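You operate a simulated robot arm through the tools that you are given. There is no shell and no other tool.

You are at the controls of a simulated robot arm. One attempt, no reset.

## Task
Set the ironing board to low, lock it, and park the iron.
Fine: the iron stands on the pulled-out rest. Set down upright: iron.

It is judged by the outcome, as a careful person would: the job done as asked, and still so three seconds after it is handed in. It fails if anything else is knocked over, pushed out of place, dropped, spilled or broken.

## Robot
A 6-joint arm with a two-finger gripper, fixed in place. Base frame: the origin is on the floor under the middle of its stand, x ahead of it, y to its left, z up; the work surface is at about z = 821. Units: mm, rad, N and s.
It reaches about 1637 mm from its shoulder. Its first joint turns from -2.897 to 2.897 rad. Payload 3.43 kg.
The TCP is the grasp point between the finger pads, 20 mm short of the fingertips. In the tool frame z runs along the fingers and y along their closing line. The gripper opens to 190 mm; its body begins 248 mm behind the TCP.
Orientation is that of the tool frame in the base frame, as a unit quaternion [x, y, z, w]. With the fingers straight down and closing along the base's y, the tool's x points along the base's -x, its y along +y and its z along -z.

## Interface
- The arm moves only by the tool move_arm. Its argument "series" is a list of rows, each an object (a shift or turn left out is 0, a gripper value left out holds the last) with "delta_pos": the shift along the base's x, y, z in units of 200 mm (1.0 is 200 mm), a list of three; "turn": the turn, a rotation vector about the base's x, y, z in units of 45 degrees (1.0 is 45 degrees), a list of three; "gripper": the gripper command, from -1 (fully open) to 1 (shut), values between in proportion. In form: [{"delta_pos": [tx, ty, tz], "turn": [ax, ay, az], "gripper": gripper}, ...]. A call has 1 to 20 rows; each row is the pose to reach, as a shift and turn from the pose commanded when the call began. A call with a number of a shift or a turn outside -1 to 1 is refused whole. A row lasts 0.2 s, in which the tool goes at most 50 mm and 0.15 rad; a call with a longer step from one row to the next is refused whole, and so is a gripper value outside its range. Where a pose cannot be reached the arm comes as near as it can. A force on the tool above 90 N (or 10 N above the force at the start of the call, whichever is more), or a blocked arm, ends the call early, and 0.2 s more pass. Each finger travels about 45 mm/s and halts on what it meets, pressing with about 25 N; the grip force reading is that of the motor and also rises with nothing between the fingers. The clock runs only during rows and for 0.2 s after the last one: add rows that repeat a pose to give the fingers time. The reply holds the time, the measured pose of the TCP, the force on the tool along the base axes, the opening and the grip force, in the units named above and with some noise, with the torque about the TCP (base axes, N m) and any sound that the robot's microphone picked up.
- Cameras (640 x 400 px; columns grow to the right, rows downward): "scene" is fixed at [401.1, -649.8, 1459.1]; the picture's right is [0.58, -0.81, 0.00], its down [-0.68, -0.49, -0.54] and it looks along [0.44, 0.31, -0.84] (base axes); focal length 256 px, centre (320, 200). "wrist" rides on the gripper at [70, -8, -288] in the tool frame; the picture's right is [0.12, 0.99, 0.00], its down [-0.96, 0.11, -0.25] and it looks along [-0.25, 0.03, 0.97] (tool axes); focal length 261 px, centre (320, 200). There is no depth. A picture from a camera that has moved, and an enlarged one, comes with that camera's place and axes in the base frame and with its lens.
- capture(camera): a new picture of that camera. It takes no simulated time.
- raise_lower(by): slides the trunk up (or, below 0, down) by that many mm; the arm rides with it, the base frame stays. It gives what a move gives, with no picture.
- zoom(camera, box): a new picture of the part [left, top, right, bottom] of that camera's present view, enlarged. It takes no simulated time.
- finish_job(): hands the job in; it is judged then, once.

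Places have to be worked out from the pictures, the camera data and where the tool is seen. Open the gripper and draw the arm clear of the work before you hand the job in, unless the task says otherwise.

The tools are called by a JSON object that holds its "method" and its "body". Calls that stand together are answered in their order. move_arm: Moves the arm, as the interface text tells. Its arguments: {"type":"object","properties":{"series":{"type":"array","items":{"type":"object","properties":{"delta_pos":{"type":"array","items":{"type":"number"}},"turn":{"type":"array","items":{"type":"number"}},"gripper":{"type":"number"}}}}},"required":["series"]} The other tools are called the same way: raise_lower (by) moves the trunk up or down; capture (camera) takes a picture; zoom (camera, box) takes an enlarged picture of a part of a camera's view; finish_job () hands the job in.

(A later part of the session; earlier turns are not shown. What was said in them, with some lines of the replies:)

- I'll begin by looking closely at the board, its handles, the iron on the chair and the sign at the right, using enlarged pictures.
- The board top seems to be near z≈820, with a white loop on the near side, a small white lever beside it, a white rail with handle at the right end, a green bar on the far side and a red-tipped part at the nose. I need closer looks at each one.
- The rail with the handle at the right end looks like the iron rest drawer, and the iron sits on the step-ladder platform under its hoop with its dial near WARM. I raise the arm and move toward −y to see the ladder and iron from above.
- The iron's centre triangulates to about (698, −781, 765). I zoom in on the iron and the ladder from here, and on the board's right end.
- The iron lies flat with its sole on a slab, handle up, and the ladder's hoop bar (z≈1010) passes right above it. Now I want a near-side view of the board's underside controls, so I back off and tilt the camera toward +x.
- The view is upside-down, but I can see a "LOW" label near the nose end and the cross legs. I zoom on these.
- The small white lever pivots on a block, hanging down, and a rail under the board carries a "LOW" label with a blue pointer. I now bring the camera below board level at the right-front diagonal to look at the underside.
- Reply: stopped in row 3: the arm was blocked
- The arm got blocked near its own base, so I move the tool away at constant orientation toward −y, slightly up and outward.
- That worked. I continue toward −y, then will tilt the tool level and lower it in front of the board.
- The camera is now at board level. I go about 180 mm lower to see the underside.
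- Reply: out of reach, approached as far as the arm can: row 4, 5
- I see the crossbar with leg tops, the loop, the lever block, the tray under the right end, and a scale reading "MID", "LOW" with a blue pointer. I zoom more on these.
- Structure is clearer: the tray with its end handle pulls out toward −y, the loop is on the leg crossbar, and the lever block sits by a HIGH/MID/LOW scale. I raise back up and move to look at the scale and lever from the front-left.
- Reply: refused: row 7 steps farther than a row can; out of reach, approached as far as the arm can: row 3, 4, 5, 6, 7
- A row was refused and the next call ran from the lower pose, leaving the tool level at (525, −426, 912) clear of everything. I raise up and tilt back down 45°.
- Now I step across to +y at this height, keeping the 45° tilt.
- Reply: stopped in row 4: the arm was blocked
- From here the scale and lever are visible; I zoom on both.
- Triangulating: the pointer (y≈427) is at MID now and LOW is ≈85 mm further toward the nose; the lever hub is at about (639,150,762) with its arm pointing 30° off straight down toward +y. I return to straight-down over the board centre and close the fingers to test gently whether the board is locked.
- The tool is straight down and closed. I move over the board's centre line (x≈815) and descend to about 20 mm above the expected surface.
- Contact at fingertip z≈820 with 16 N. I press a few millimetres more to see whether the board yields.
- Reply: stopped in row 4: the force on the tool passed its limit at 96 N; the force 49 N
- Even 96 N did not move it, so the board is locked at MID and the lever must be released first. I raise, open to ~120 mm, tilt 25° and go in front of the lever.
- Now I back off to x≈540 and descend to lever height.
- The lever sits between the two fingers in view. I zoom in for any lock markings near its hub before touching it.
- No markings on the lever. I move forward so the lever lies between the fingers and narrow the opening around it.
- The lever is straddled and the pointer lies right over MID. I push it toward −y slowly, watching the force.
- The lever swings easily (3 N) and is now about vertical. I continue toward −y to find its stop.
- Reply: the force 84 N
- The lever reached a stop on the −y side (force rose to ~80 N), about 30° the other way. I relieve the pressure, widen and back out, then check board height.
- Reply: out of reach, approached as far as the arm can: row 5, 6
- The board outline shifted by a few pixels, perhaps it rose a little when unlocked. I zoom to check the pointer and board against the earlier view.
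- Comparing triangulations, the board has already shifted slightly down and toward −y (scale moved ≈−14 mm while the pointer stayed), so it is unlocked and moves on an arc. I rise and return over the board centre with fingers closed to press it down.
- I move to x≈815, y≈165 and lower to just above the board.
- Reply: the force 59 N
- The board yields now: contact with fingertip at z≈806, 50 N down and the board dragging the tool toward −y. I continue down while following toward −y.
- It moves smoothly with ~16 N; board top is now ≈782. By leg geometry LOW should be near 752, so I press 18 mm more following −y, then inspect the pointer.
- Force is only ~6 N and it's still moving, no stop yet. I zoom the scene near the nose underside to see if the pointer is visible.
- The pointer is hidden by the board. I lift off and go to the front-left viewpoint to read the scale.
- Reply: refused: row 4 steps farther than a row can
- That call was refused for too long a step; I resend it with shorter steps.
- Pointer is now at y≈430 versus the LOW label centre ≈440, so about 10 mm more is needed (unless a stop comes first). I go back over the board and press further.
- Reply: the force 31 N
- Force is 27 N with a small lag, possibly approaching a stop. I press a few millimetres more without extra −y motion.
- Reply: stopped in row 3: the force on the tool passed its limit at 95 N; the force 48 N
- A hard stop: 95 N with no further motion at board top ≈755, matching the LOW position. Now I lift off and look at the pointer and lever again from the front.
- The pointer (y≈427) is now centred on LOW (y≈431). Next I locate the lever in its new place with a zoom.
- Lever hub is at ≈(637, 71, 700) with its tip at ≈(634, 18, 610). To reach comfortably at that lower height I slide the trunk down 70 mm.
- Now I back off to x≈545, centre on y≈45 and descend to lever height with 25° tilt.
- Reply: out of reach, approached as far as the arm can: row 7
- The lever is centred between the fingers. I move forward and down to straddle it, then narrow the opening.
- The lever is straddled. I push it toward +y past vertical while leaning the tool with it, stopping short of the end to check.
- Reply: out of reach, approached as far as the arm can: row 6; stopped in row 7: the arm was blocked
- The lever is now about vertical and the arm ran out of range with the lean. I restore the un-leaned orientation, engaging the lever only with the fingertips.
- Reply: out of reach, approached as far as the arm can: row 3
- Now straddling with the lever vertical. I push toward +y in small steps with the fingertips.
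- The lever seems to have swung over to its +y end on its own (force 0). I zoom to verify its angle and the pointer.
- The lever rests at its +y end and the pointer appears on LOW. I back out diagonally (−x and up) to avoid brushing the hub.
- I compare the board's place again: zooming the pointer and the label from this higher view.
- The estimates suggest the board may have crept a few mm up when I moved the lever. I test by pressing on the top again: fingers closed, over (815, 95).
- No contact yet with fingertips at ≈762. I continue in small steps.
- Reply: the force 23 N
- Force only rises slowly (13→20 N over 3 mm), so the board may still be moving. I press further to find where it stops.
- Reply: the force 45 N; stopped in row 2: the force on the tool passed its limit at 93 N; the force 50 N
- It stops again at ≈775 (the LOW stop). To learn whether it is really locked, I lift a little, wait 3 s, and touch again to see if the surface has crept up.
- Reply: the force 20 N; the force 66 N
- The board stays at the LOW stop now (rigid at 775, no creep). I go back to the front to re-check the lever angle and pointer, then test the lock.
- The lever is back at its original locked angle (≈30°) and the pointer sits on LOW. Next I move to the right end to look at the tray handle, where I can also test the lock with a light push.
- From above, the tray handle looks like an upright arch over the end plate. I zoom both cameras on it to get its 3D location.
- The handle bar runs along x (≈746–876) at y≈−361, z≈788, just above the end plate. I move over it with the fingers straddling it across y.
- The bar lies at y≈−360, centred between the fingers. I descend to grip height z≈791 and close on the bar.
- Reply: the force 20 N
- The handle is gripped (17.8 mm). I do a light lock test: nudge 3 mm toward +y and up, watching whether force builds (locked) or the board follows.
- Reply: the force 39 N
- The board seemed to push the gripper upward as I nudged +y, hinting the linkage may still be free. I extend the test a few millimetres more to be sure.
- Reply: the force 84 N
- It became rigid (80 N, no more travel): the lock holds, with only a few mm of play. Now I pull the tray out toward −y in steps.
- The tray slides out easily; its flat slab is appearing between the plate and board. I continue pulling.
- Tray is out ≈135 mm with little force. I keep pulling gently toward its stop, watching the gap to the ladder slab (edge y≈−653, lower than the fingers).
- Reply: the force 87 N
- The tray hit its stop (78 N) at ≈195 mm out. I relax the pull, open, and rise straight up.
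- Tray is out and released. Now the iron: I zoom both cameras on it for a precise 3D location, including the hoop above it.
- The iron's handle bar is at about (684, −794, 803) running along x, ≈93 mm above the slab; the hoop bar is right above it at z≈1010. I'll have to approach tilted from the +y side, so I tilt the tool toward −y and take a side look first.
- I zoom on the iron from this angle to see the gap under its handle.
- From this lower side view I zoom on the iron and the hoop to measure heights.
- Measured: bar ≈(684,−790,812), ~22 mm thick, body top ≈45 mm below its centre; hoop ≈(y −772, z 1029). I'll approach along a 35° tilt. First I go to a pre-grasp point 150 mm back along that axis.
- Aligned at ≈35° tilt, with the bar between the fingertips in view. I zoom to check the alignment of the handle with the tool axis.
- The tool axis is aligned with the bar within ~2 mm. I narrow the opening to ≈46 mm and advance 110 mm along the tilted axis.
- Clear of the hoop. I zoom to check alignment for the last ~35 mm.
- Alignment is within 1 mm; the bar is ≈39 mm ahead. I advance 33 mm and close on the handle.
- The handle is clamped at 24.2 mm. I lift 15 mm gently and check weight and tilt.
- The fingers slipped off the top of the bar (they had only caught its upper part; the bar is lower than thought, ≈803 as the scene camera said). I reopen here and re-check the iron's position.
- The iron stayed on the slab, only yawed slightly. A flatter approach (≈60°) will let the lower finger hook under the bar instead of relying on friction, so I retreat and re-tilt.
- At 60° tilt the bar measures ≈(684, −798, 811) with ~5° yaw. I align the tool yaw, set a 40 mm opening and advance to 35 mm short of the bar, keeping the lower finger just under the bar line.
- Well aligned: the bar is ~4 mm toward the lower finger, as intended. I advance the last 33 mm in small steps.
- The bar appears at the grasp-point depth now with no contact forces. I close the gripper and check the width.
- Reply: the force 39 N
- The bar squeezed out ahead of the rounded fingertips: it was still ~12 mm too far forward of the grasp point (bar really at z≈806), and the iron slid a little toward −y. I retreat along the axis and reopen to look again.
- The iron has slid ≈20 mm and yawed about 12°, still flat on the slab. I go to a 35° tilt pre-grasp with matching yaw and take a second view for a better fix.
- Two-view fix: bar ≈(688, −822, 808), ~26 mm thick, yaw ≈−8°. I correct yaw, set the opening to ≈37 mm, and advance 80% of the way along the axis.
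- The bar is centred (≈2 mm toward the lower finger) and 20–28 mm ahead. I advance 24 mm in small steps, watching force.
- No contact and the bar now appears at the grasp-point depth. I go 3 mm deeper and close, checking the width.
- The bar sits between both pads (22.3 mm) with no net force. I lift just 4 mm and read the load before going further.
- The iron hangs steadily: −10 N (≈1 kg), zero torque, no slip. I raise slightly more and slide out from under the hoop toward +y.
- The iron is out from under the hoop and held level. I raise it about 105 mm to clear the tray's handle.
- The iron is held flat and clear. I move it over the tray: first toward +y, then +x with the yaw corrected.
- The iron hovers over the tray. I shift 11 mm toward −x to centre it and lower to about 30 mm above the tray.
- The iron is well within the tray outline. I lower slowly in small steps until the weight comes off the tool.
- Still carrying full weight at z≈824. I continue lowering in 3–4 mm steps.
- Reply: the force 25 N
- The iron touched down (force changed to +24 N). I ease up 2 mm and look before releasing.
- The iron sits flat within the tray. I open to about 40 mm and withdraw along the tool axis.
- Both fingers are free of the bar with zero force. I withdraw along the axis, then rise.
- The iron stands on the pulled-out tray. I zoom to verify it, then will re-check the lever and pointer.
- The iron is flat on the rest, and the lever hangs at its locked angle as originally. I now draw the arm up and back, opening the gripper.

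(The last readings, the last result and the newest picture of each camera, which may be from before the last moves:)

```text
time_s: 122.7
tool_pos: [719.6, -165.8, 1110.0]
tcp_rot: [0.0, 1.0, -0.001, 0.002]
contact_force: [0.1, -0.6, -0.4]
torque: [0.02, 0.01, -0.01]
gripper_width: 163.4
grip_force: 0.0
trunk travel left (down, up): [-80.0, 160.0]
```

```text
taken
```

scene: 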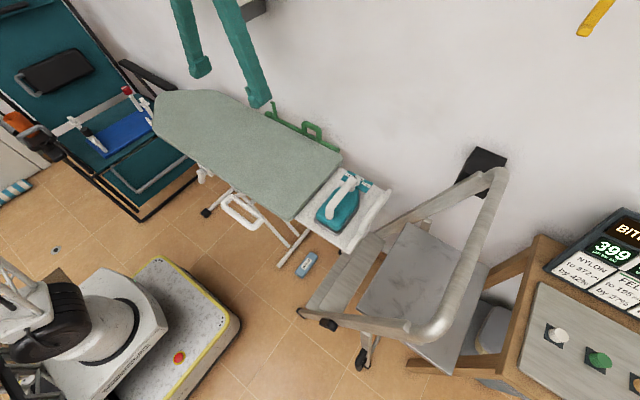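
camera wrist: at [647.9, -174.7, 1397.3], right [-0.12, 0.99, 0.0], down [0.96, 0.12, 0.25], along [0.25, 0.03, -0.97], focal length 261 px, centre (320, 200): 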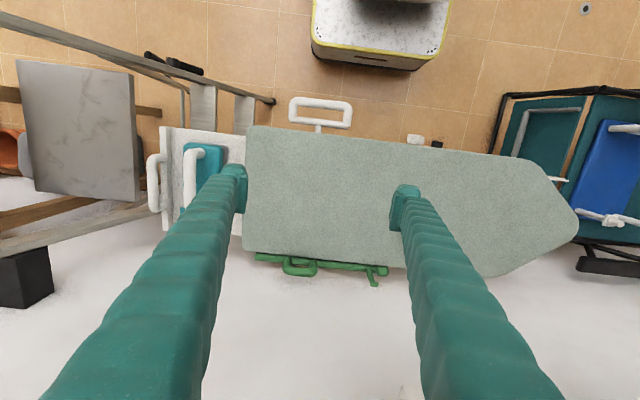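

Everything is in place. For a final check of the lock lever and pointer, I swing to the front-left viewpoint once more, staying high.

{"method": "move_arm", "body": {"series": [{"delta_pos": [0, 0.2, 0]}, {"delta_pos": [0, 0.4, 0]}, {"delta_pos": [0, 0.6, 0]}, {"delta_pos": [0, 0.8, 0]}, {"delta_pos": [0, 1.0, 0]}]}}

{"method": "move_arm", "body": {"series": [{"delta_pos": [-0.08, 0.1, -0.1], "turn": [0, -0.13, 0]}, {"delta_pos": [-0.16, 0.2, -0.2], "turn": [0, -0.28, 0]}, {"delta_pos": [-0.24, 0.3, -0.3], "turn": [0, -0.43, 0]}, {"delta_pos": [-0.32, 0.4, -0.4], "turn": [0, -0.58, 0]}, {"delta_pos": [-0.4, 0.48, -0.5], "turn": [0, -0.73, 0]}, {"delta_pos": [-0.48, 0.48, -0.6], "turn": [0, -0.88, 0]}]}}

{"method": "capture", "body": {"camera": "wrist"}}

```text
time_s: 123.9
tool_pos: [718.1, 32.7, 1109.2]
tcp_rot: [0.0, 1.0, 0.0, 0.001]
contact_force: [-0.3, -0.8, -0.2]
torque: [0.18, -0.02, 0.01]
gripper_width: 190.2
grip_force: 0.0
trunk travel left (down, up): [-80.0, 160.0]
```

```text
time_s: 125.3
tool_pos: [622.7, 129.8, 987.3]
tcp_rot: [0.0, 0.94, -0.001, 0.341]
contact_force: [0.4, 0.0, -0.2]
torque: [-0.08, 0.05, -0.03]
gripper_width: 190.1
grip_force: 0.1
trunk travel left (down, up): [-80.0, 160.0]
```

```text
taken
camera wrist: at [383.7, 120.8, 1163.8], right [-0.09, 0.99, -0.08], down [0.58, 0.12, 0.81], along [0.81, 0.03, -0.59], focal length 261 px, centre (320, 200)
```

wrist: 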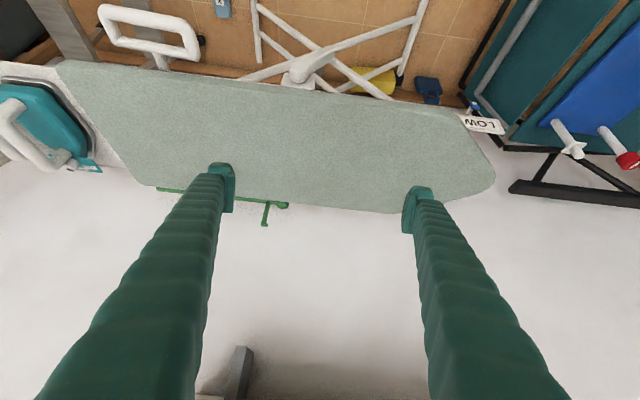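

{"method": "zoom", "body": {"camera": "wrist", "box": [240, 40, 360, 110]}}

{"method": "zoom", "body": {"camera": "wrist", "box": [430, 80, 530, 150]}}

{"method": "zoom", "body": {"camera": "wrist", "box": [0, 50, 160, 190]}}

```text
5.33 times, centred on (300, 75) of wrist
camera zoom: at [383.7, 120.8, 1163.8], right [-0.09, 0.99, -0.08], down [0.58, 0.12, 0.81], along [0.81, 0.03, -0.59], focal length 1390 px, centre (427, 867)
```

zoom: 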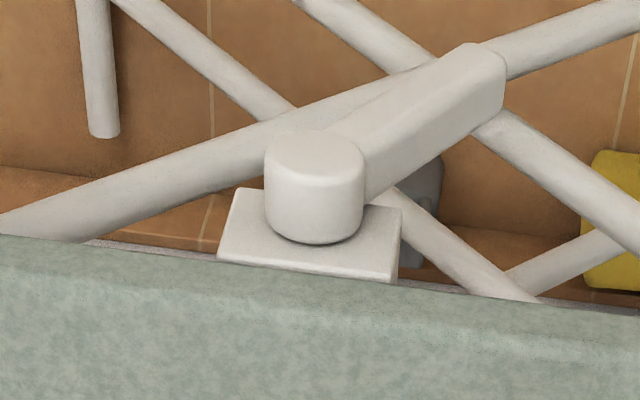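

```text
5.71 times, centred on (480, 115) of wrist
camera zoom: at [383.7, 120.8, 1163.8], right [-0.09, 0.99, -0.08], down [0.58, 0.12, 0.81], along [0.81, 0.03, -0.59], focal length 1489 px, centre (-594, 686)
```

zoom: 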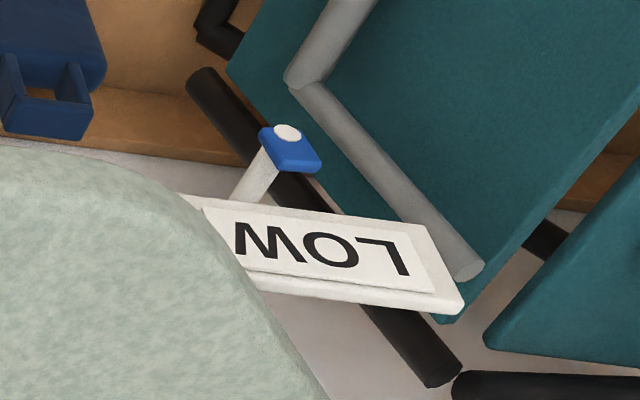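

```text
2.86 times, centred on (80, 120) of wrist
camera zoom: at [383.7, 120.8, 1163.8], right [-0.09, 0.99, -0.08], down [0.58, 0.12, 0.81], along [0.81, 0.03, -0.59], focal length 745 px, centre (1006, 429)
```

zoom: 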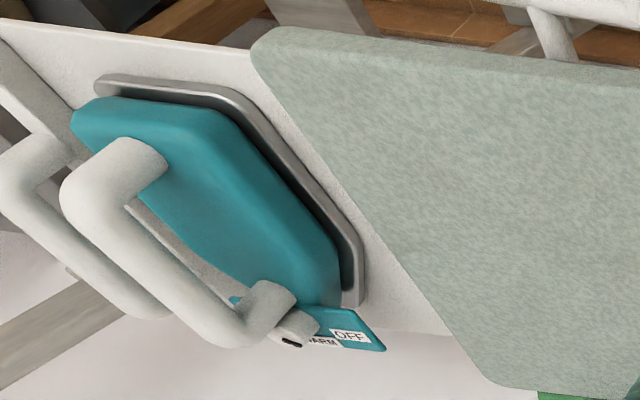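

The lever is at 29° (its original locked angle), the pointer is centred on LOW (431 vs 427), and the iron rests flat on the tray. I raise the arm clear before handing in.

{"method": "move_arm", "body": {"series": [{"delta_pos": [0, 0, 0.15], "turn": [0, 0.12, 0]}, {"delta_pos": [0, -0.05, 0.3], "turn": [0, 0.27, 0]}, {"delta_pos": [0, -0.1, 0.45], "turn": [0, 0.42, 0]}, {"delta_pos": [0, -0.15, 0.6], "turn": [0, 0.57, 0]}, {"delta_pos": [0, -0.2, 0.75], "turn": [0, 0.72, 0]}, {"delta_pos": [0, -0.25, 0.85], "turn": [0, 0.87, 0]}, {"delta_pos": [0, -0.25, 0.85], "turn": [0, 0.87, 0]}]}}

{"method": "capture", "body": {"camera": "scene"}}

```text
time_s: 126.9
tool_pos: [621.0, 79.4, 1157.5]
tcp_rot: [0.0, 1.0, -0.001, 0.005]
contact_force: [-0.2, 0.1, -0.3]
torque: [-0.03, 0.06, 0.01]
gripper_width: 190.2
grip_force: 0.1
trunk travel left (down, up): [-80.0, 160.0]
```

```text
taken
```

scene: 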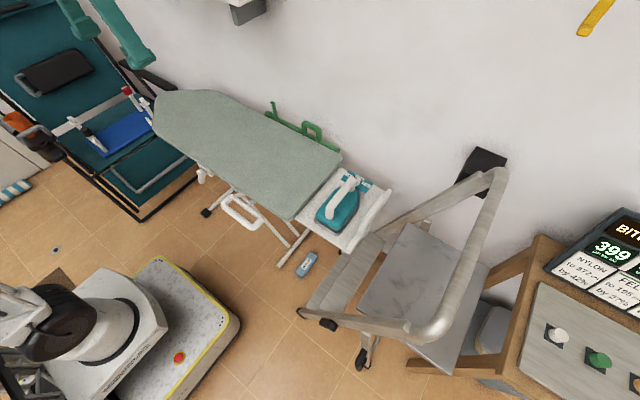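

The board is at LOW and locked, the tray is pulled out with the iron standing flat on it, nothing else was disturbed, and the arm is clear with the gripper open. I hand in the job.

{"method": "finish_job", "body": {}}

```text
The job is handed in.
```

The ironing board is set to LOW and locked, and the iron is parked on the pulled-out rest. I've handed the job in; no verdict has come back yet.

- **Height:** I pressed the board down until it hit a hard stop. The pointer lines up with the LOW label to within a few millimetres.
- **Lock:** the lever is back at the angle it had when the board was first found locked. The board held against about 80 N, with roughly 3–4 mm of play.
- **Iron:** it sits sole-down on the rest, fully within the tray's edges. I took "upright" to mean sole-down, as I found it, rather than on its heel. I left its heat dial alone.
- **Iron pickup:** it took three tries. The first two slipped off the handle and slid the iron about 30 mm on the ladder platform, but it stayed flat and wasn't dropped.
- **Surroundings:** in the last picture the ladder, the lounger and the items on the floor look undisturbed. The arm is clear with the gripper open.
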